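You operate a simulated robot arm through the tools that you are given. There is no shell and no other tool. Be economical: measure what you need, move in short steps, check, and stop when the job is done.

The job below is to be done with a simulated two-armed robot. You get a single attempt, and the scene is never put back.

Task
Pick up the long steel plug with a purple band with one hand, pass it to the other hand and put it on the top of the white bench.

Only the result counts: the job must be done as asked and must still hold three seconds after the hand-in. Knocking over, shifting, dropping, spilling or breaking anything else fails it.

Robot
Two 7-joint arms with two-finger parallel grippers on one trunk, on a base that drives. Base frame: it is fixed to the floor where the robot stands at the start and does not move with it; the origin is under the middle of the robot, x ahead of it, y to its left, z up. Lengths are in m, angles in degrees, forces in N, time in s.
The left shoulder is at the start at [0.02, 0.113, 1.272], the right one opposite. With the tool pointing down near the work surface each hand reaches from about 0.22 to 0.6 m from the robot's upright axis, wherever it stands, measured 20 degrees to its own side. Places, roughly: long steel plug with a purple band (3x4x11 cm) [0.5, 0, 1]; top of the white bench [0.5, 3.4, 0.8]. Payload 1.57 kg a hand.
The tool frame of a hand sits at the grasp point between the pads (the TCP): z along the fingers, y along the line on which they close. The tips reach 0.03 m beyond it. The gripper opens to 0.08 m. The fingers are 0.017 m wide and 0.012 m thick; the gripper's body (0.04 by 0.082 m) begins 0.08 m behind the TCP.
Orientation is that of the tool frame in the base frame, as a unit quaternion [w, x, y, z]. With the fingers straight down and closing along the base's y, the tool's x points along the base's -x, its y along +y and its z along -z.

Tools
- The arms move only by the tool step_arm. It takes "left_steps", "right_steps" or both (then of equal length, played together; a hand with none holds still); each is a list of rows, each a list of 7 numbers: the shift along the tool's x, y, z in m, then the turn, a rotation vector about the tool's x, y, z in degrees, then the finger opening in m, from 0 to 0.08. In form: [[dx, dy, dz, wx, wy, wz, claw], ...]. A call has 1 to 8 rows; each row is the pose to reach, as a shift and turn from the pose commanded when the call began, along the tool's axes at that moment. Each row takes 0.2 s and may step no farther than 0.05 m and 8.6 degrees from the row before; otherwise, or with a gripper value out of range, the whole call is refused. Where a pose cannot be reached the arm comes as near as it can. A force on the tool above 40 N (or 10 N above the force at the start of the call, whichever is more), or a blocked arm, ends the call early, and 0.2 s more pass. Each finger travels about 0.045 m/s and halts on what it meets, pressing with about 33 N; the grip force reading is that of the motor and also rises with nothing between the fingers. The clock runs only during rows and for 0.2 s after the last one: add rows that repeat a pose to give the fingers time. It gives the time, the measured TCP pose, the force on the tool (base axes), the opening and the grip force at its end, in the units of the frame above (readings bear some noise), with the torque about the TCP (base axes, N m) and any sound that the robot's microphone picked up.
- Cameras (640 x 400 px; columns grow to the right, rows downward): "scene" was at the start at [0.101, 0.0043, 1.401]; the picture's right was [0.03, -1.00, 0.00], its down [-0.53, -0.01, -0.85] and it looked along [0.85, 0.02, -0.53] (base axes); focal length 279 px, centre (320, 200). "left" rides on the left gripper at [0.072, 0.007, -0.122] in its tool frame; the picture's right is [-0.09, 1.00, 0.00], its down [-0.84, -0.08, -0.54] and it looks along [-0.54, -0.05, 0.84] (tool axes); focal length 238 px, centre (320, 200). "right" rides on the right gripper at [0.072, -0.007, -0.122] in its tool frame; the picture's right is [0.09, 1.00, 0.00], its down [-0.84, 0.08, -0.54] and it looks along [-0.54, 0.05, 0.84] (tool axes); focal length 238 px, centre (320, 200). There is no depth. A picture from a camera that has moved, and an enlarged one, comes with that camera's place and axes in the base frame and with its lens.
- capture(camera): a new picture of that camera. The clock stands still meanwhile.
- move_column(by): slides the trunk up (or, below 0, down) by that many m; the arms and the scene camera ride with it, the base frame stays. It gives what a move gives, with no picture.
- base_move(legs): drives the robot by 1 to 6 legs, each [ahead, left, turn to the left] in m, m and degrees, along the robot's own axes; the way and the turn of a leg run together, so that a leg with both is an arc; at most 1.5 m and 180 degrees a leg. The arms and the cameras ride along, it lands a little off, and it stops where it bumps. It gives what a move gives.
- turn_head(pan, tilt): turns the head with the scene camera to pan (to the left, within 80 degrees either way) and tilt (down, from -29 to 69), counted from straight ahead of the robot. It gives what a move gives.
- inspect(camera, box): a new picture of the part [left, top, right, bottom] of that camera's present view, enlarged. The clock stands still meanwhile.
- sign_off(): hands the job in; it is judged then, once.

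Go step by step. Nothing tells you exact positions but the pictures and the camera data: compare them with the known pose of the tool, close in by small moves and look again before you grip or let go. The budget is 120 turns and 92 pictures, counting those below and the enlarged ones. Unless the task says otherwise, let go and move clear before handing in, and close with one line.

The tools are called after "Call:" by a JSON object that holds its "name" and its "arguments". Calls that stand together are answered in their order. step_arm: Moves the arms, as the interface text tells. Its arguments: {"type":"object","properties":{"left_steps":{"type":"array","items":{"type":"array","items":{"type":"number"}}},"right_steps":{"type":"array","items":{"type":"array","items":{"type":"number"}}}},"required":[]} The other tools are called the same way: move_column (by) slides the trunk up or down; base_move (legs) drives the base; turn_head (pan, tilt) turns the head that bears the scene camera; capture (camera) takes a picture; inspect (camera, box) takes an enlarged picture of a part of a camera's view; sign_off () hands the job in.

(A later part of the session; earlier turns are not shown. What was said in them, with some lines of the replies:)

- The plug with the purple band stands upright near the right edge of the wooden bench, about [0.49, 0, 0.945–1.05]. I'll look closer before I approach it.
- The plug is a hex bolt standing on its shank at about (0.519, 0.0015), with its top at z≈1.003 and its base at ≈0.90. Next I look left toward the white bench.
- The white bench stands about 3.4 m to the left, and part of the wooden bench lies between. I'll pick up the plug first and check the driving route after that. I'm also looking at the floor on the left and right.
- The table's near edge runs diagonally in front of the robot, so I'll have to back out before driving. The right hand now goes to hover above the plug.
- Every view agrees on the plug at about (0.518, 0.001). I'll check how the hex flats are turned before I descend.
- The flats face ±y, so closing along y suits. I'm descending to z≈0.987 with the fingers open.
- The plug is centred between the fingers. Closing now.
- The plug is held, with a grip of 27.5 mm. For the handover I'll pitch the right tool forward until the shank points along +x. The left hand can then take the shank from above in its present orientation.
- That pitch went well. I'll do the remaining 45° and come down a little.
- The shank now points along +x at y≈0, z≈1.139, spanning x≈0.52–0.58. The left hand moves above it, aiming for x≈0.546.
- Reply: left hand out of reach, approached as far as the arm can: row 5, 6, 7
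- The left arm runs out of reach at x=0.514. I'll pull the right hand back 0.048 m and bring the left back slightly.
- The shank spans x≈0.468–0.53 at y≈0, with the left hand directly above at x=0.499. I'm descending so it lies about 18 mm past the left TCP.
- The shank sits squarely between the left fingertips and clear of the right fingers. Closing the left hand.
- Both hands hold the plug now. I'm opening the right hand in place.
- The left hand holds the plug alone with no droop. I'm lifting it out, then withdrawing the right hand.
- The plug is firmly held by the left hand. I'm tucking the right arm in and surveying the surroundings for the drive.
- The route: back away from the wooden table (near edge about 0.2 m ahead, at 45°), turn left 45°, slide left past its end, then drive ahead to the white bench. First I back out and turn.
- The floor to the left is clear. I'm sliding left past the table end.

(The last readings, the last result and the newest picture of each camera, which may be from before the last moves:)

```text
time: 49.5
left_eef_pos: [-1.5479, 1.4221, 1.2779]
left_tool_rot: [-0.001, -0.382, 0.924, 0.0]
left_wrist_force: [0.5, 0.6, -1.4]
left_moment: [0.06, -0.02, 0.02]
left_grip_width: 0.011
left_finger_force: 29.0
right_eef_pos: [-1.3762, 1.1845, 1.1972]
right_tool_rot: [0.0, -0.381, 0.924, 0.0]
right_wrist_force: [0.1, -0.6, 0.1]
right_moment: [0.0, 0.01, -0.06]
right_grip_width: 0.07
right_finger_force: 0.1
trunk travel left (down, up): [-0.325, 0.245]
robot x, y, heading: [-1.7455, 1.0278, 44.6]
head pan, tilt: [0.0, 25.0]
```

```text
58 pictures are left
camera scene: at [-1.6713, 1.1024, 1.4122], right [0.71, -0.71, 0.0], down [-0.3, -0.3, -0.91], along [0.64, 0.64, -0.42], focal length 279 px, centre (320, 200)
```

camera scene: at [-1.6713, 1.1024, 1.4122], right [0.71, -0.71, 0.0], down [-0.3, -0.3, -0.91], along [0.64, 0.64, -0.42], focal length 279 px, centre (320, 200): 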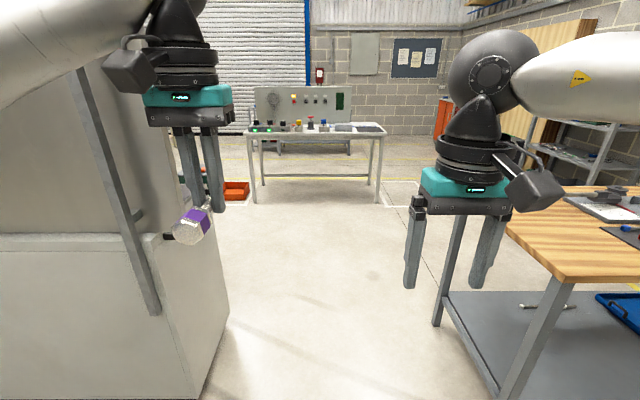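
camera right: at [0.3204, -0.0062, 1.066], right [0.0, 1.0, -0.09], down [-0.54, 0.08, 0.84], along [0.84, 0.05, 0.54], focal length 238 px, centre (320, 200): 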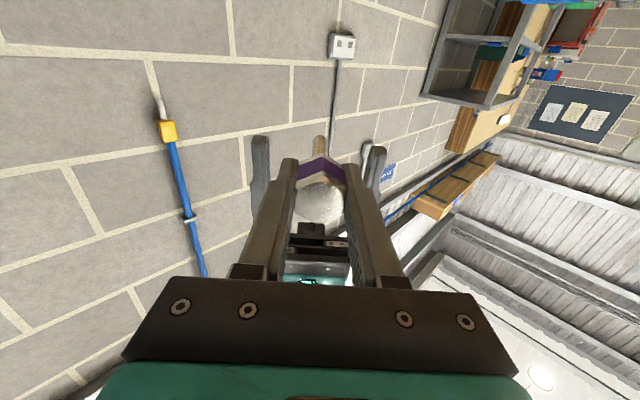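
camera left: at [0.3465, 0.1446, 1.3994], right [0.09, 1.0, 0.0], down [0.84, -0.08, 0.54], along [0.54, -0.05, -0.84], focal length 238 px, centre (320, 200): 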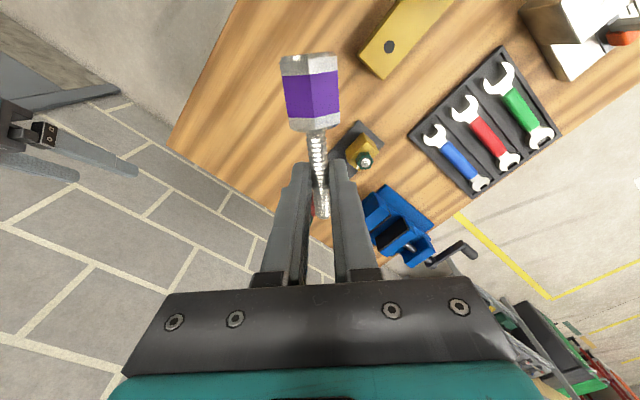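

The passage between the machine on the left (about 0.57 m) and the table on the right (about 0.65 m) is usable if I shift right a little. I'll do that, drive ahead in two legs, then look.

Call:
{"name": "base_move", "arguments": {"legs": [[0, -0.13, 0], [0.7, 0, 0]]}}

Call:
{"name": "capture", "arguments": {"camera": "scene"}}

```text
time: 54.2
left_eef_pos: [-0.9573, 1.8241, 1.2765]
left_tool_rot: [0.001, -0.381, 0.925, 0.0]
left_wrist_force: [0.0, 0.5, -1.9]
left_moment: [0.03, 0.01, -0.02]
left_grip_width: 0.0113
left_finger_force: 29.1
right_eef_pos: [-0.7864, 1.5859, 1.1975]
right_tool_rot: [-0.001, -0.381, 0.925, 0.0]
right_wrist_force: [0.2, -0.2, -0.4]
right_moment: [-0.02, 0.01, -0.01]
right_grip_width: 0.07
right_finger_force: 0.1
trunk travel left (down, up): [-0.325, 0.245]
robot x, y, heading: [-1.1583, 1.4306, 44.8]
head pan, tilt: [0.0, 25.0]
```

```text
57 pictures are left
camera scene: at [-1.0818, 1.5043, 1.4122], right [0.7, -0.71, 0.0], down [-0.3, -0.3, -0.91], along [0.64, 0.64, -0.42], focal length 279 px, centre (320, 200)
```

scene: 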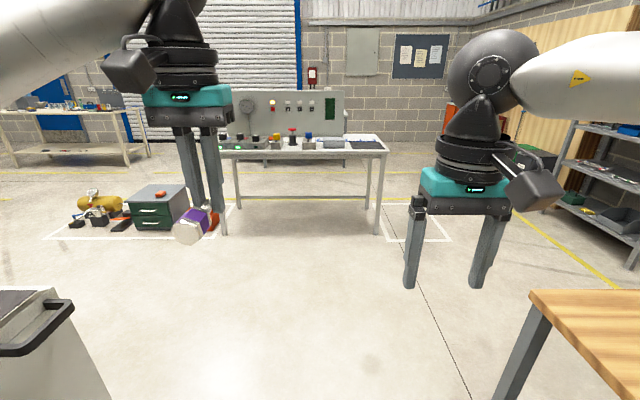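

I'm past the narrow spot. Driving closer to the white bench.

Call:
{"name": "base_move", "arguments": {"legs": [[1.3, 0.0, 0]]}}

Call:
{"name": "turn_head", "arguments": {"pan": 0, "tilt": 40}}

Call:
{"name": "capture", "arguments": {"camera": "scene"}}

Call:
{"name": "capture", "arguments": {"camera": "right"}}

```text
time: 60.8
left_eef_pos: [-0.0427, 2.7512, 1.2774]
left_tool_rot: [0.0, -0.388, 0.922, -0.001]
left_wrist_force: [0.0, 0.1, -1.5]
left_moment: [0.05, -0.05, -0.02]
left_grip_width: 0.0112
left_finger_force: 29.1
right_eef_pos: [0.1311, 2.5155, 1.1983]
right_tool_rot: [0.0, -0.387, 0.922, 0.0]
right_wrist_force: [0.5, -0.3, -0.7]
right_moment: [0.0, 0.0, -0.04]
right_grip_width: 0.0699
right_finger_force: 0.2
trunk travel left (down, up): [-0.325, 0.245]
robot x, y, heading: [-0.2366, 2.3555, 45.4]
head pan, tilt: [0.0, 25.0]
```

```text
time: 61.5
left_eef_pos: [-0.0439, 2.7507, 1.2775]
left_tool_rot: [0.0, -0.388, 0.922, -0.001]
left_wrist_force: [-0.5, -1.2, -1.9]
left_moment: [0.05, -0.04, -0.01]
left_grip_width: 0.0111
left_finger_force: 29.0
right_eef_pos: [0.1305, 2.5152, 1.1972]
right_tool_rot: [-0.001, -0.387, 0.922, 0.0]
right_wrist_force: [0.5, 0.3, 0.2]
right_moment: [-0.01, -0.01, -0.03]
right_grip_width: 0.0698
right_finger_force: 0.1
trunk travel left (down, up): [-0.325, 0.245]
robot x, y, heading: [-0.2379, 2.3575, 45.8]
head pan, tilt: [0.0, 40.0]
```

```text
56 pictures are left
camera scene: at [-0.1689, 2.4249, 1.389], right [0.71, -0.7, 0.0], down [-0.45, -0.46, -0.77], along [0.54, 0.55, -0.64], focal length 279 px, centre (320, 200)
```

scene: 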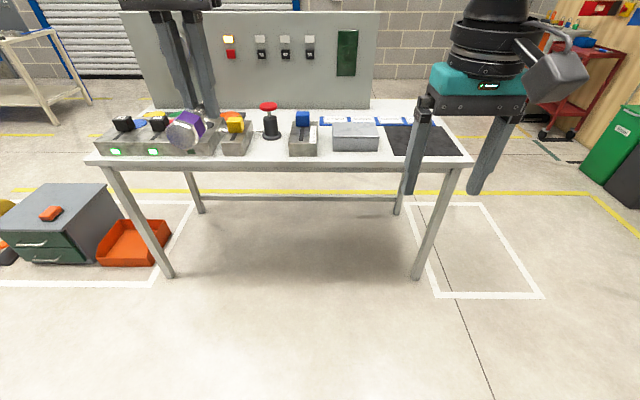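

```text
55 pictures are left
camera right: at [0.0855, 2.4593, 1.3198], right [-0.78, 0.63, 0.0], down [0.53, 0.65, 0.54], along [0.34, 0.42, -0.84], focal length 238 px, centre (320, 200)
```

right: 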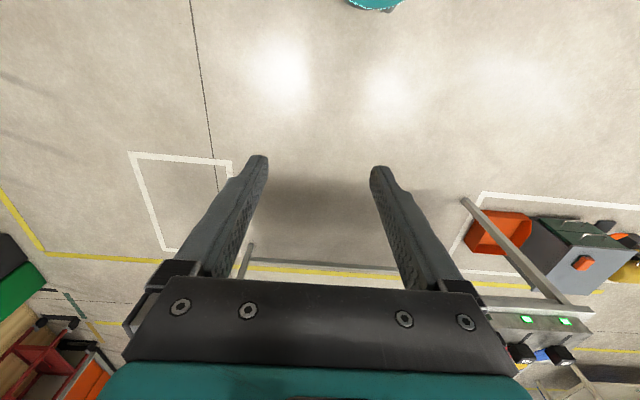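

The bench carries a row of devices. I'll look closely for free space.

Call:
{"name": "inspect", "arguments": {"camera": "scene", "box": [80, 70, 480, 220]}}

Call:
{"name": "inspect", "arguments": {"camera": "scene", "box": [240, 85, 480, 175]}}

```text
1.60 times, centred on (280, 145) of scene
camera zoom: at [-0.1689, 2.4249, 1.389], right [0.71, -0.7, 0.0], down [-0.45, -0.46, -0.77], along [0.54, 0.55, -0.64], focal length 447 px, centre (384, 288)
```

zoom: 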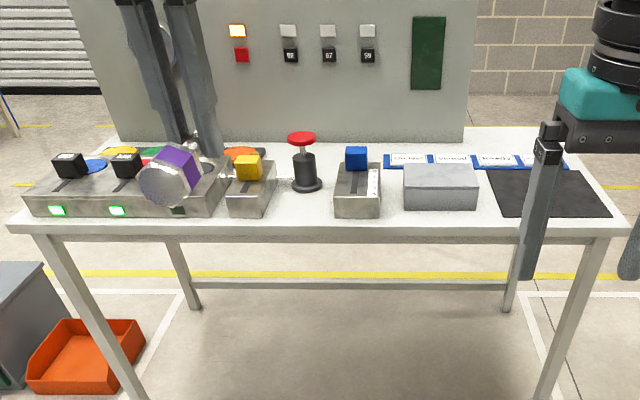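

```text
2.67 times, centred on (360, 130) of scene
camera zoom: at [-0.1689, 2.4249, 1.389], right [0.71, -0.7, 0.0], down [-0.45, -0.46, -0.77], along [0.54, 0.55, -0.64], focal length 745 px, centre (213, 387)
```

zoom: 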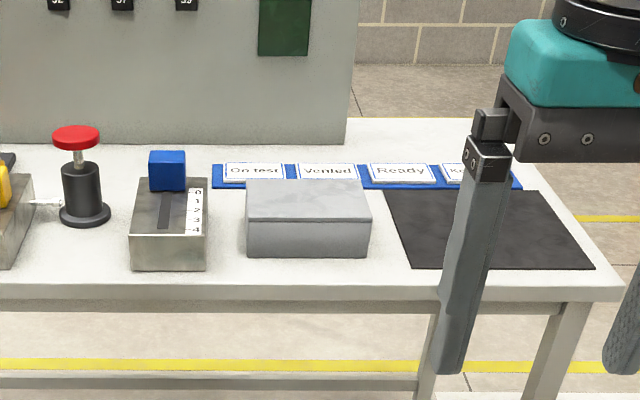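

There is a free patch about 16 × 17 cm on the front part of the bench, in front of the plunger and between the yellow and blue devices. I'll drive up to it and look again.

Call:
{"name": "base_move", "arguments": {"legs": [[0.3, 0.08, 0], [0.3, 0, 0]]}}

Call:
{"name": "turn_head", "arguments": {"pan": 15, "tilt": 50}}

Call:
{"name": "capture", "arguments": {"camera": "scene"}}

Call:
{"name": "capture", "arguments": {"camera": "left"}}

```text
time: 65.3
left_eef_pos: [0.3227, 3.2343, 1.2783]
left_tool_rot: [0.0, -0.387, 0.922, 0.0]
left_wrist_force: [0.1, 0.4, -1.7]
left_moment: [0.01, -0.01, 0.01]
left_grip_width: 0.0114
left_finger_force: 29.1
right_eef_pos: [0.4966, 2.998, 1.1977]
right_tool_rot: [0.0, -0.385, 0.923, 0.0]
right_wrist_force: [0.0, 0.2, 0.3]
right_moment: [0.0, -0.01, 0.0]
right_grip_width: 0.0701
right_finger_force: 0.1
trunk travel left (down, up): [-0.325, 0.245]
robot x, y, heading: [0.1283, 2.8365, 45.2]
head pan, tilt: [0.0, 40.0]
```

```text
time: 66.0
left_eef_pos: [0.3214, 3.2336, 1.2785]
left_tool_rot: [-0.001, -0.386, 0.923, -0.001]
left_wrist_force: [-0.6, -0.7, -1.4]
left_moment: [0.01, -0.06, 0.01]
left_grip_width: 0.0113
left_finger_force: 28.8
right_eef_pos: [0.4954, 2.9971, 1.1989]
right_tool_rot: [0.0, -0.385, 0.923, 0.0]
right_wrist_force: [0.0, -0.2, 0.1]
right_moment: [-0.05, 0.02, 0.04]
right_grip_width: 0.07
right_finger_force: 0.1
trunk travel left (down, up): [-0.325, 0.245]
robot x, y, heading: [0.1322, 2.8385, 45.1]
head pan, tilt: [15.0, 50.0]
```

```text
52 pictures are left
camera scene: at [0.1736, 2.9142, 1.3748], right [0.87, -0.5, 0.0], down [-0.38, -0.67, -0.64], along [0.32, 0.56, -0.77], focal length 279 px, centre (320, 200)
```

scene: 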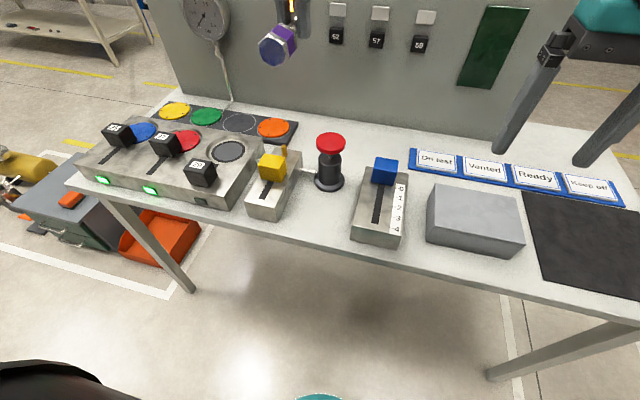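

```text
51 pictures are left
camera left: at [0.2667, 3.1863, 1.3995], right [-0.64, 0.76, 0.0], down [0.64, 0.54, 0.54], along [0.41, 0.35, -0.84], focal length 238 px, centre (320, 200)
```

left: 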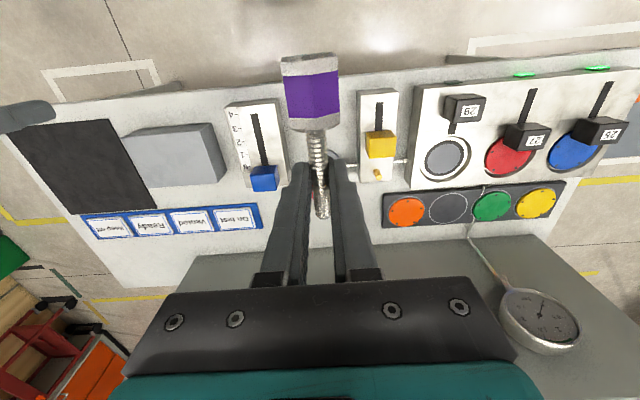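

The hand is above the bench near the free patch. I'm enlarging the view to measure it.

Call:
{"name": "inspect", "arguments": {"camera": "scene", "box": [224, 120, 432, 250]}}

Call:
{"name": "inspect", "arguments": {"camera": "left", "box": [200, 50, 440, 200]}}

```text
3.08 times, centred on (328, 185) of scene
camera zoom: at [0.1736, 2.9142, 1.3748], right [0.87, -0.5, 0.0], down [-0.38, -0.67, -0.64], along [0.32, 0.56, -0.77], focal length 860 px, centre (295, 246)
```

zoom: 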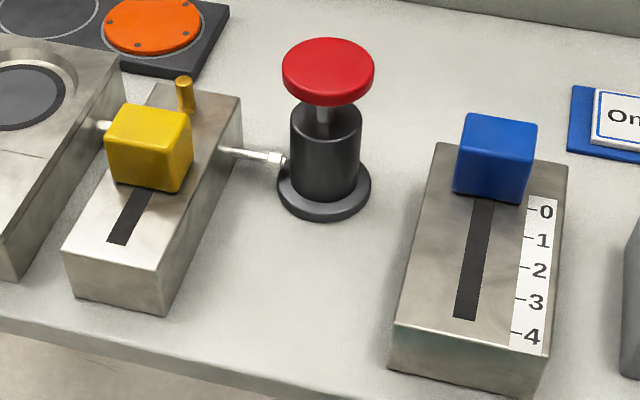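

```text
2.67 times, centred on (320, 125) of left
camera zoom: at [0.2667, 3.1863, 1.3995], right [-0.64, 0.76, 0.0], down [0.64, 0.54, 0.54], along [0.41, 0.35, -0.84], focal length 636 px, centre (320, 400)
```

zoom: 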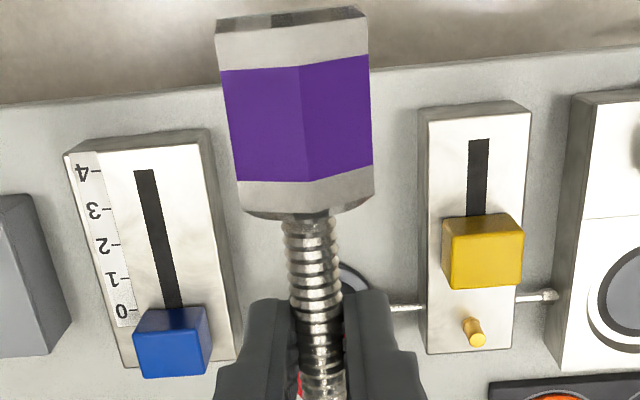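

The free patch is about 18 cm square, its centre 0.15 m to the left of the robot's axis and 0.39–0.58 m ahead. I'm lowering the trunk and bringing the left hand over it, planning the grip point at 0.49 m ahead.

Call:
{"name": "move_column", "arguments": {"by": -0.15}}

Call:
{"name": "step_arm", "arguments": {"left_steps": [[-0.02, -0.002, 0.02, 0, 0, 0, 0.003], [-0.04, -0.004, 0.05, 0, 0, 0, 0.003], [-0.06, -0.005, 0.08, 0, 0, 0, 0.003], [-0.08, -0.005, 0.12, 0, 0, 0, 0.003], [-0.08, -0.005, 0.16, 0, 0, 0, 0.003], [-0.08, -0.005, 0.16, 0, 0, 0, 0.003]]}}

Call:
{"name": "capture", "arguments": {"camera": "scene"}}

Call:
{"name": "capture", "arguments": {"camera": "left"}}

```text
time: 67.8
left_eef_pos: [0.3216, 3.2329, 1.1296]
left_tool_rot: [0.0, -0.386, 0.922, 0.0]
left_wrist_force: [-0.7, 1.0, -1.0]
left_moment: [0.05, -0.05, 0.01]
left_grip_width: 0.0111
left_finger_force: 29.0
right_eef_pos: [0.4953, 2.9965, 1.049]
right_tool_rot: [0.0, -0.385, 0.923, -0.001]
right_wrist_force: [-1.0, 0.4, 0.6]
right_moment: [-0.02, -0.03, 0.01]
right_grip_width: 0.0697
right_finger_force: 0.1
trunk travel left (down, up): [-0.175, 0.395]
robot x, y, heading: [0.126, 2.8373, 45.2]
head pan, tilt: [15.0, 50.0]
```

```text
time: 69.2
left_eef_pos: [0.3811, 3.2872, 0.9686]
left_tool_rot: [0.0, -0.386, 0.922, 0.0]
left_wrist_force: [0.3, -0.1, -1.3]
left_moment: [0.04, -0.05, -0.01]
left_grip_width: 0.0114
left_finger_force: 28.8
right_eef_pos: [0.4962, 2.9963, 1.0489]
right_tool_rot: [0.0, -0.385, 0.923, 0.0]
right_wrist_force: [-0.1, 0.9, 0.7]
right_moment: [-0.03, -0.01, -0.01]
right_grip_width: 0.0701
right_finger_force: 0.1
trunk travel left (down, up): [-0.175, 0.395]
robot x, y, heading: [0.1281, 2.838, 45.6]
head pan, tilt: [15.0, 50.0]
```

```text
48 pictures are left
camera scene: at [0.1735, 2.9142, 1.2248], right [0.87, -0.49, 0.0], down [-0.38, -0.67, -0.64], along [0.32, 0.56, -0.77], focal length 279 px, centre (320, 200)
```

scene: 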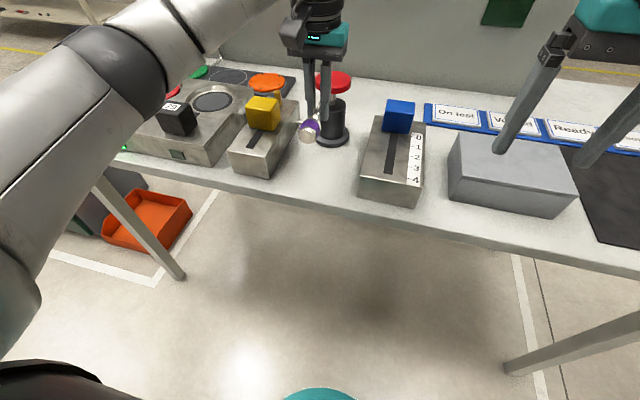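

```text
47 pictures are left
camera left: at [0.3261, 3.2394, 1.0896], right [-0.64, 0.77, 0.0], down [0.64, 0.54, 0.54], along [0.42, 0.35, -0.84], focal length 238 px, centre (320, 200)
```

left: 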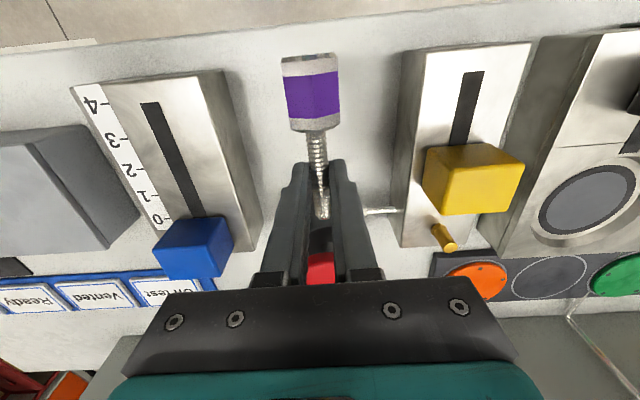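

The hand is over the patch, but my two estimates of the front edge differ by about 2 cm. I'll inspect both views.

Call:
{"name": "inspect", "arguments": {"camera": "scene", "box": [210, 70, 418, 200]}}

Call:
{"name": "inspect", "arguments": {"camera": "left", "box": [200, 0, 440, 150]}}

```text
3.08 times, centred on (314, 135) of scene
camera zoom: at [0.1735, 2.9142, 1.2248], right [0.87, -0.49, 0.0], down [-0.38, -0.67, -0.64], along [0.32, 0.56, -0.77], focal length 860 px, centre (338, 400)
```

zoom: 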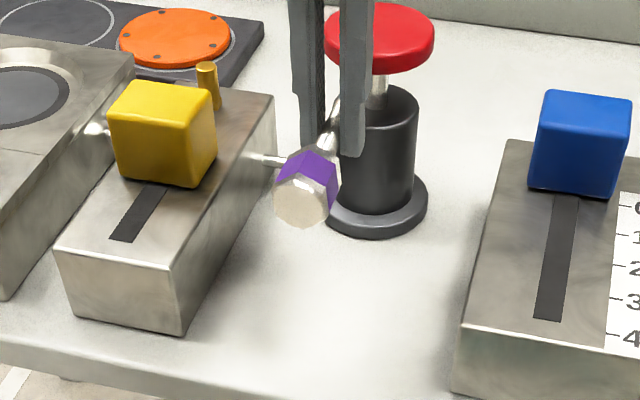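

```text
2.67 times, centred on (320, 75) of left
camera zoom: at [0.3261, 3.2394, 1.0896], right [-0.64, 0.77, 0.0], down [0.64, 0.54, 0.54], along [0.42, 0.35, -0.84], focal length 636 px, centre (320, 533)
```

zoom: 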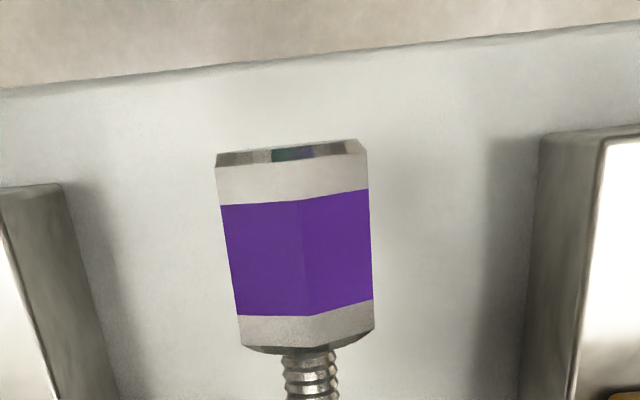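

Both views put the head end 1.6–2.4 cm inside the edge, and it is centred sideways. I'll go 1 cm deeper and descend most of the way.

Call:
{"name": "step_arm", "arguments": {"left_steps": [[-0.005, 0, 0.025, 0, 0, 0, 0.003], [-0.01, 0, 0.05, 0, 0, 0, 0.003], [-0.01, 0, 0.075, 0, 0, 0, 0.003], [-0.01, 0, 0.1, 0, 0, 0, 0.003], [-0.01, 0, 0.11, 0, 0, 0, 0.003], [-0.01, 0, 0.11, 0, 0, 0, 0.003]]}}

Call:
{"name": "inspect", "arguments": {"camera": "scene", "box": [210, 70, 418, 200]}}

Call:
{"name": "capture", "arguments": {"camera": "left"}}

```text
time: 70.6
left_eef_pos: [0.3882, 3.2935, 0.8579]
left_tool_rot: [0.001, -0.386, 0.923, 0.001]
left_wrist_force: [0.2, -0.7, -1.3]
left_moment: [0.04, -0.09, 0.0]
left_grip_width: 0.0115
left_finger_force: 28.9
right_eef_pos: [0.4947, 2.9967, 1.0476]
right_tool_rot: [0.0, -0.385, 0.923, 0.0]
right_wrist_force: [-0.5, 0.0, 1.0]
right_moment: [0.01, -0.03, -0.03]
right_grip_width: 0.0701
right_finger_force: 0.0
trunk travel left (down, up): [-0.175, 0.395]
robot x, y, heading: [0.1249, 2.8378, 45.5]
head pan, tilt: [15.0, 50.0]
```

```text
3.08 times, centred on (314, 135) of scene
camera zoom: at [0.1735, 2.9143, 1.2248], right [0.87, -0.49, 0.0], down [-0.38, -0.67, -0.64], along [0.32, 0.56, -0.77], focal length 860 px, centre (338, 400)
```

zoom: 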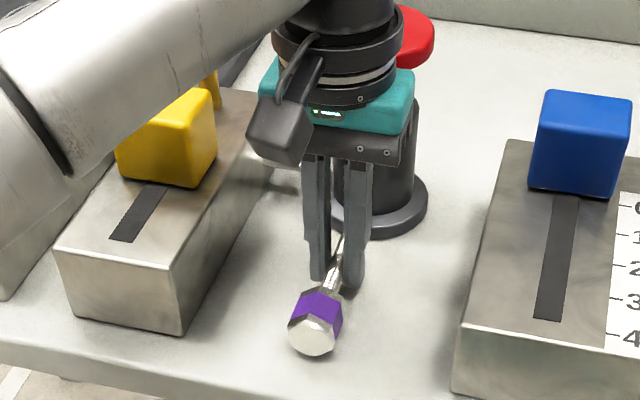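

```text
43 pictures are left
camera left: at [0.3338, 3.2473, 0.9795], right [-0.64, 0.76, 0.0], down [0.64, 0.54, 0.54], along [0.41, 0.35, -0.84], focal length 238 px, centre (320, 200)
```

left: 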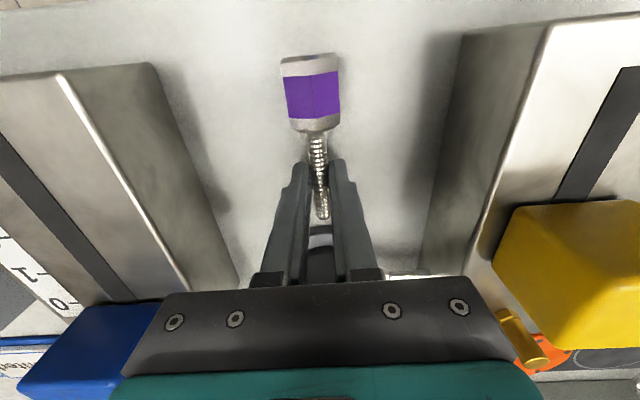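

The plug is about 2–3 cm above the bench. I'll check the forearm's clearance over the yellow device.

Call:
{"name": "turn_head", "arguments": {"pan": 35, "tilt": 50}}

Call:
{"name": "capture", "arguments": {"camera": "scene"}}

Call:
{"name": "capture", "arguments": {"camera": "right"}}

```text
time: 71.4
left_eef_pos: [0.3892, 3.2949, 0.8582]
left_tool_rot: [0.0, -0.386, 0.922, 0.0]
left_wrist_force: [0.7, 0.3, -1.6]
left_moment: [0.03, -0.04, 0.0]
left_grip_width: 0.0113
left_finger_force: 29.2
right_eef_pos: [0.4939, 2.997, 1.0467]
right_tool_rot: [0.0, -0.385, 0.923, 0.0]
right_wrist_force: [0.4, 1.0, -0.8]
right_moment: [0.0, -0.04, -0.04]
right_grip_width: 0.0701
right_finger_force: 0.1
trunk travel left (down, up): [-0.175, 0.395]
robot x, y, heading: [0.1247, 2.8385, 45.4]
head pan, tilt: [35.0, 50.0]
```

```text
42 pictures are left
camera scene: at [0.1484, 2.9233, 1.2247], right [0.99, -0.17, 0.0], down [-0.13, -0.76, -0.64], along [0.11, 0.63, -0.77], focal length 279 px, centre (320, 200)
```

scene: 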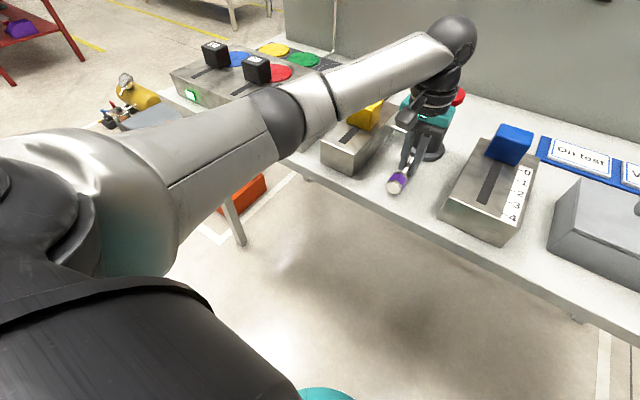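

```text
41 pictures are left
camera right: at [0.4497, 2.9412, 1.1698], right [-0.77, 0.63, 0.0], down [0.53, 0.65, 0.54], along [0.34, 0.42, -0.84], focal length 238 px, centre (320, 200)
```

right: 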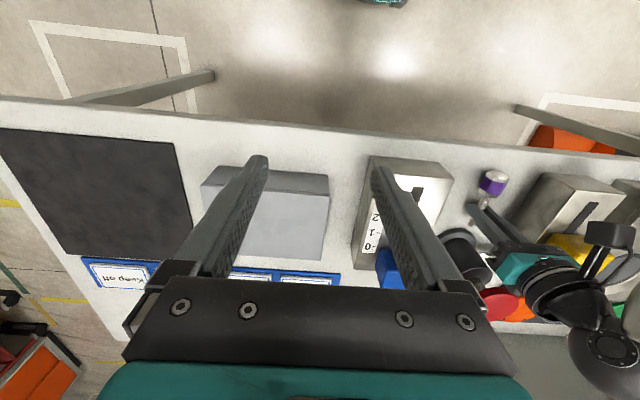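

The elbow and forearm clear the devices by several centimetres. I'm lowering in small steps and watching the force.

Call:
{"name": "step_arm", "arguments": {"left_steps": [[0, 0, 0.005, 0, 0, 0, 0.003], [0, 0, 0.01, 0, 0, 0, 0.003], [0, 0, 0.014, 0, 0, 0, 0.003], [0, 0, 0.016, 0, 0, 0, 0.003], [0, 0, 0.016, 0, 0, 0, 0.003]]}}

Call:
{"name": "inspect", "arguments": {"camera": "scene", "box": [352, 110, 480, 210]}}

```text
time: 72.4
left_eef_pos: [0.3897, 3.2941, 0.8512]
left_tool_rot: [0.005, -0.385, 0.923, 0.002]
left_wrist_force: [-6.9, -4.0, 11.3]
left_moment: [-0.07, 0.32, 0.11]
left_grip_width: 0.0114
left_finger_force: 29.0
right_eef_pos: [0.4948, 2.9956, 1.0485]
right_tool_rot: [0.001, -0.386, 0.923, 0.0]
right_wrist_force: [0.4, 0.3, -0.7]
right_moment: [-0.01, 0.02, 0.02]
right_grip_width: 0.0702
right_finger_force: 0.0
trunk travel left (down, up): [-0.175, 0.395]
robot x, y, heading: [0.1272, 2.8378, 45.7]
head pan, tilt: [35.0, 50.0]
stopped in row 4 (left hand): the force on the tool passed its limit at 42 N (the readings are from after the stop); the commanded pose is now the measured one
```

```text
4.00 times, centred on (416, 160) of scene
camera zoom: at [0.1471, 2.9219, 1.2247], right [0.99, -0.17, 0.0], down [-0.13, -0.75, -0.64], along [0.11, 0.63, -0.77], focal length 1118 px, centre (-64, 360)
```

zoom: 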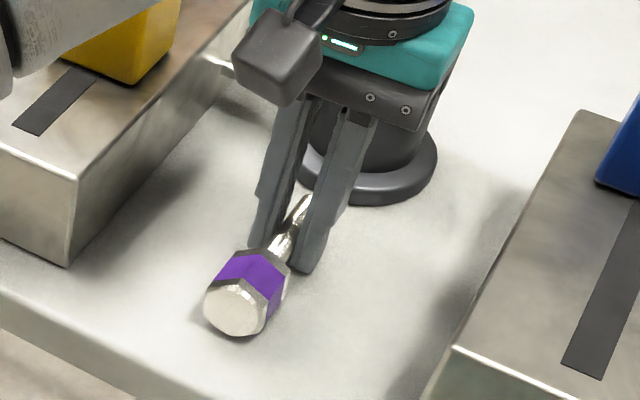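

The head has touched the bench, with its top at z≈0.817. I'll ease up 2 mm to take off the load, then open gently.

Call:
{"name": "step_arm", "arguments": {"left_steps": [[0, 0, -0.001, 0, 0, 0, 0.003], [0, 0, -0.002, 0, 0, 0, 0.003], [0, 0, -0.002, 0, 0, 0, 0.003]]}}

Call:
{"name": "step_arm", "arguments": {"left_steps": [[0, 0, 0, 0, 0, 0, 0.014], [0, 0, 0, 0, 0, 0, 0.018], [0, 0, 0, 0, 0, 0, 0.024], [0, 0, 0, 0, 0, 0, 0.03], [0, 0, 0, 0, 0, 0, 0.036], [0, 0, 0, 0, 0, 0, 0.036], [0, 0, 0, 0, 0, 0, 0.036]]}}

Call:
{"name": "inspect", "arguments": {"camera": "scene", "box": [352, 110, 480, 210]}}

Call:
{"name": "capture", "arguments": {"camera": "left"}}

```text
time: 73.2
left_eef_pos: [0.3907, 3.2958, 0.8508]
left_tool_rot: [0.004, -0.386, 0.923, 0.0]
left_wrist_force: [0.3, -1.7, 3.1]
left_moment: [0.0, 0.05, 0.1]
left_grip_width: 0.0114
left_finger_force: 28.9
right_eef_pos: [0.4947, 2.997, 1.048]
right_tool_rot: [0.001, -0.385, 0.923, 0.0]
right_wrist_force: [0.2, 0.3, 0.3]
right_moment: [0.0, 0.0, 0.01]
right_grip_width: 0.0698
right_finger_force: 0.0
trunk travel left (down, up): [-0.175, 0.395]
robot x, y, heading: [0.1276, 2.8404, 45.3]
head pan, tilt: [35.0, 50.0]
```

```text
time: 74.8
left_eef_pos: [0.3896, 3.2953, 0.8512]
left_tool_rot: [0.005, -0.386, 0.922, 0.001]
left_wrist_force: [0.3, -0.6, 0.0]
left_moment: [-0.03, -0.02, 0.01]
left_grip_width: 0.0356
left_finger_force: 0.0
right_eef_pos: [0.4944, 2.9974, 1.0483]
right_tool_rot: [0.0, -0.385, 0.923, 0.0]
right_wrist_force: [-0.4, -0.4, 0.7]
right_moment: [-0.01, -0.02, 0.0]
right_grip_width: 0.0698
right_finger_force: 0.0
trunk travel left (down, up): [-0.175, 0.395]
robot x, y, heading: [0.1293, 2.8382, 45.5]
head pan, tilt: [35.0, 50.0]
```

```text
4.00 times, centred on (416, 160) of scene
camera zoom: at [0.1482, 2.9231, 1.2248], right [0.99, -0.17, 0.0], down [-0.13, -0.76, -0.64], along [0.11, 0.63, -0.77], focal length 1118 px, centre (-64, 360)
```

zoom: 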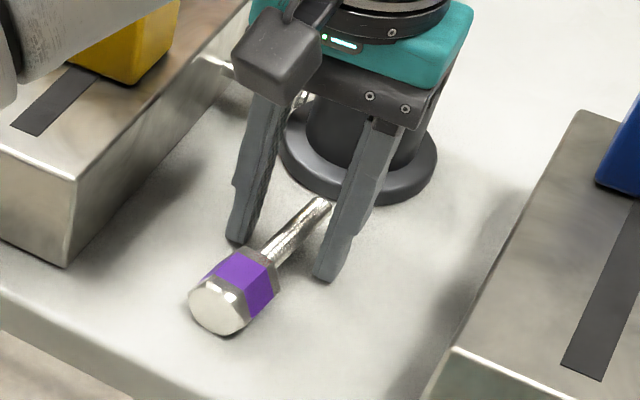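

```text
38 pictures are left
camera left: at [0.334, 3.248, 0.9708], right [-0.64, 0.76, 0.0], down [0.64, 0.54, 0.55], along [0.42, 0.35, -0.84], focal length 238 px, centre (320, 200)
```

left: 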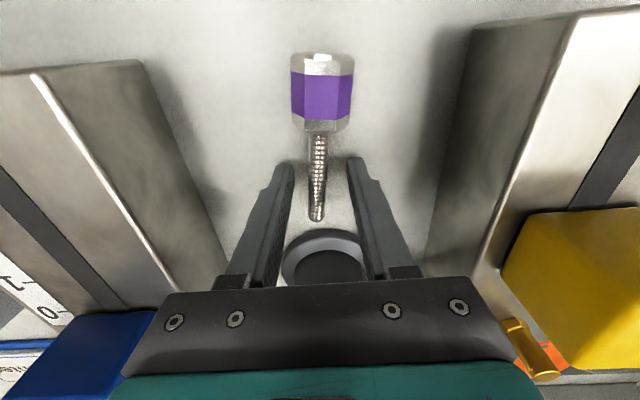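

The plug lies settled on a flat, free between the fingers. I'm raising the hand straight up and clear.

Call:
{"name": "step_arm", "arguments": {"left_steps": [[0, 0, -0.02, 0, 0, 0, 0.036], [0, 0, -0.05, 0, 0, 0, 0.036], [0, 0, -0.09, 0, 0, 0, 0.036], [0, 0, -0.13, 0, 0, 0, 0.036], [0, 0, -0.17, 0, 0, 0, 0.036], [0.03, 0, -0.2, 0, 0, 0, 0.036], [0.06, 0, -0.22, 0, 0, 0, 0.036], [0.06, 0, -0.22, 0, 0, 0, 0.036]]}}

Call:
{"name": "capture", "arguments": {"camera": "left"}}

Call:
{"name": "capture", "arguments": {"camera": "scene"}}

```text
time: 76.6
left_eef_pos: [0.3467, 3.252, 1.0708]
left_tool_rot: [0.004, -0.386, 0.922, 0.001]
left_wrist_force: [-0.4, -0.5, -0.6]
left_moment: [0.02, -0.03, 0.0]
left_grip_width: 0.0359
left_finger_force: 0.0
right_eef_pos: [0.4948, 2.9971, 1.0482]
right_tool_rot: [-0.001, -0.386, 0.923, 0.0]
right_wrist_force: [0.4, 0.3, 0.4]
right_moment: [0.0, 0.02, -0.02]
right_grip_width: 0.07
right_finger_force: 0.1
trunk travel left (down, up): [-0.175, 0.395]
robot x, y, heading: [0.1269, 2.8378, 45.3]
head pan, tilt: [35.0, 50.0]
```

```text
37 pictures are left
camera left: at [0.2909, 3.2036, 1.1903], right [-0.64, 0.76, 0.0], down [0.64, 0.54, 0.55], along [0.42, 0.35, -0.84], focal length 238 px, centre (320, 200)
```

left: 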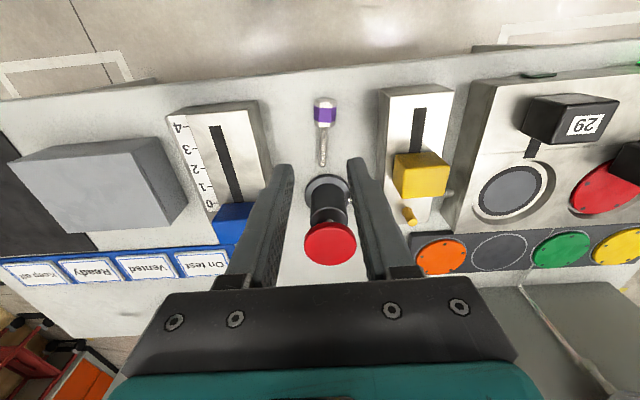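

```text
36 pictures are left
camera scene: at [0.1483, 2.9232, 1.2247], right [0.99, -0.17, 0.0], down [-0.13, -0.76, -0.64], along [0.11, 0.63, -0.77], focal length 279 px, centre (320, 200)
```

scene: 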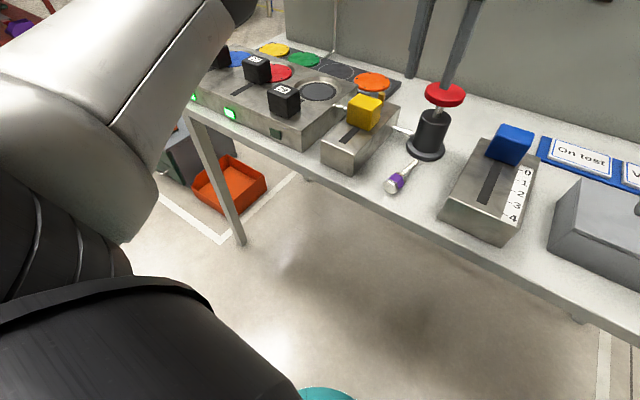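

The plug lies at rest on the bench top and touches nothing else. Both hands are clear and nothing on the bench has moved, so I'm handing in.

Call:
{"name": "sign_off", "arguments": {}}

```text
The job is handed in.
```

The right hand picked up the purple-banded plug and passed it to the left, which laid it on its side on top of the white bench. When I handed in, it was at rest, both hands were clear, and nothing else looked disturbed.
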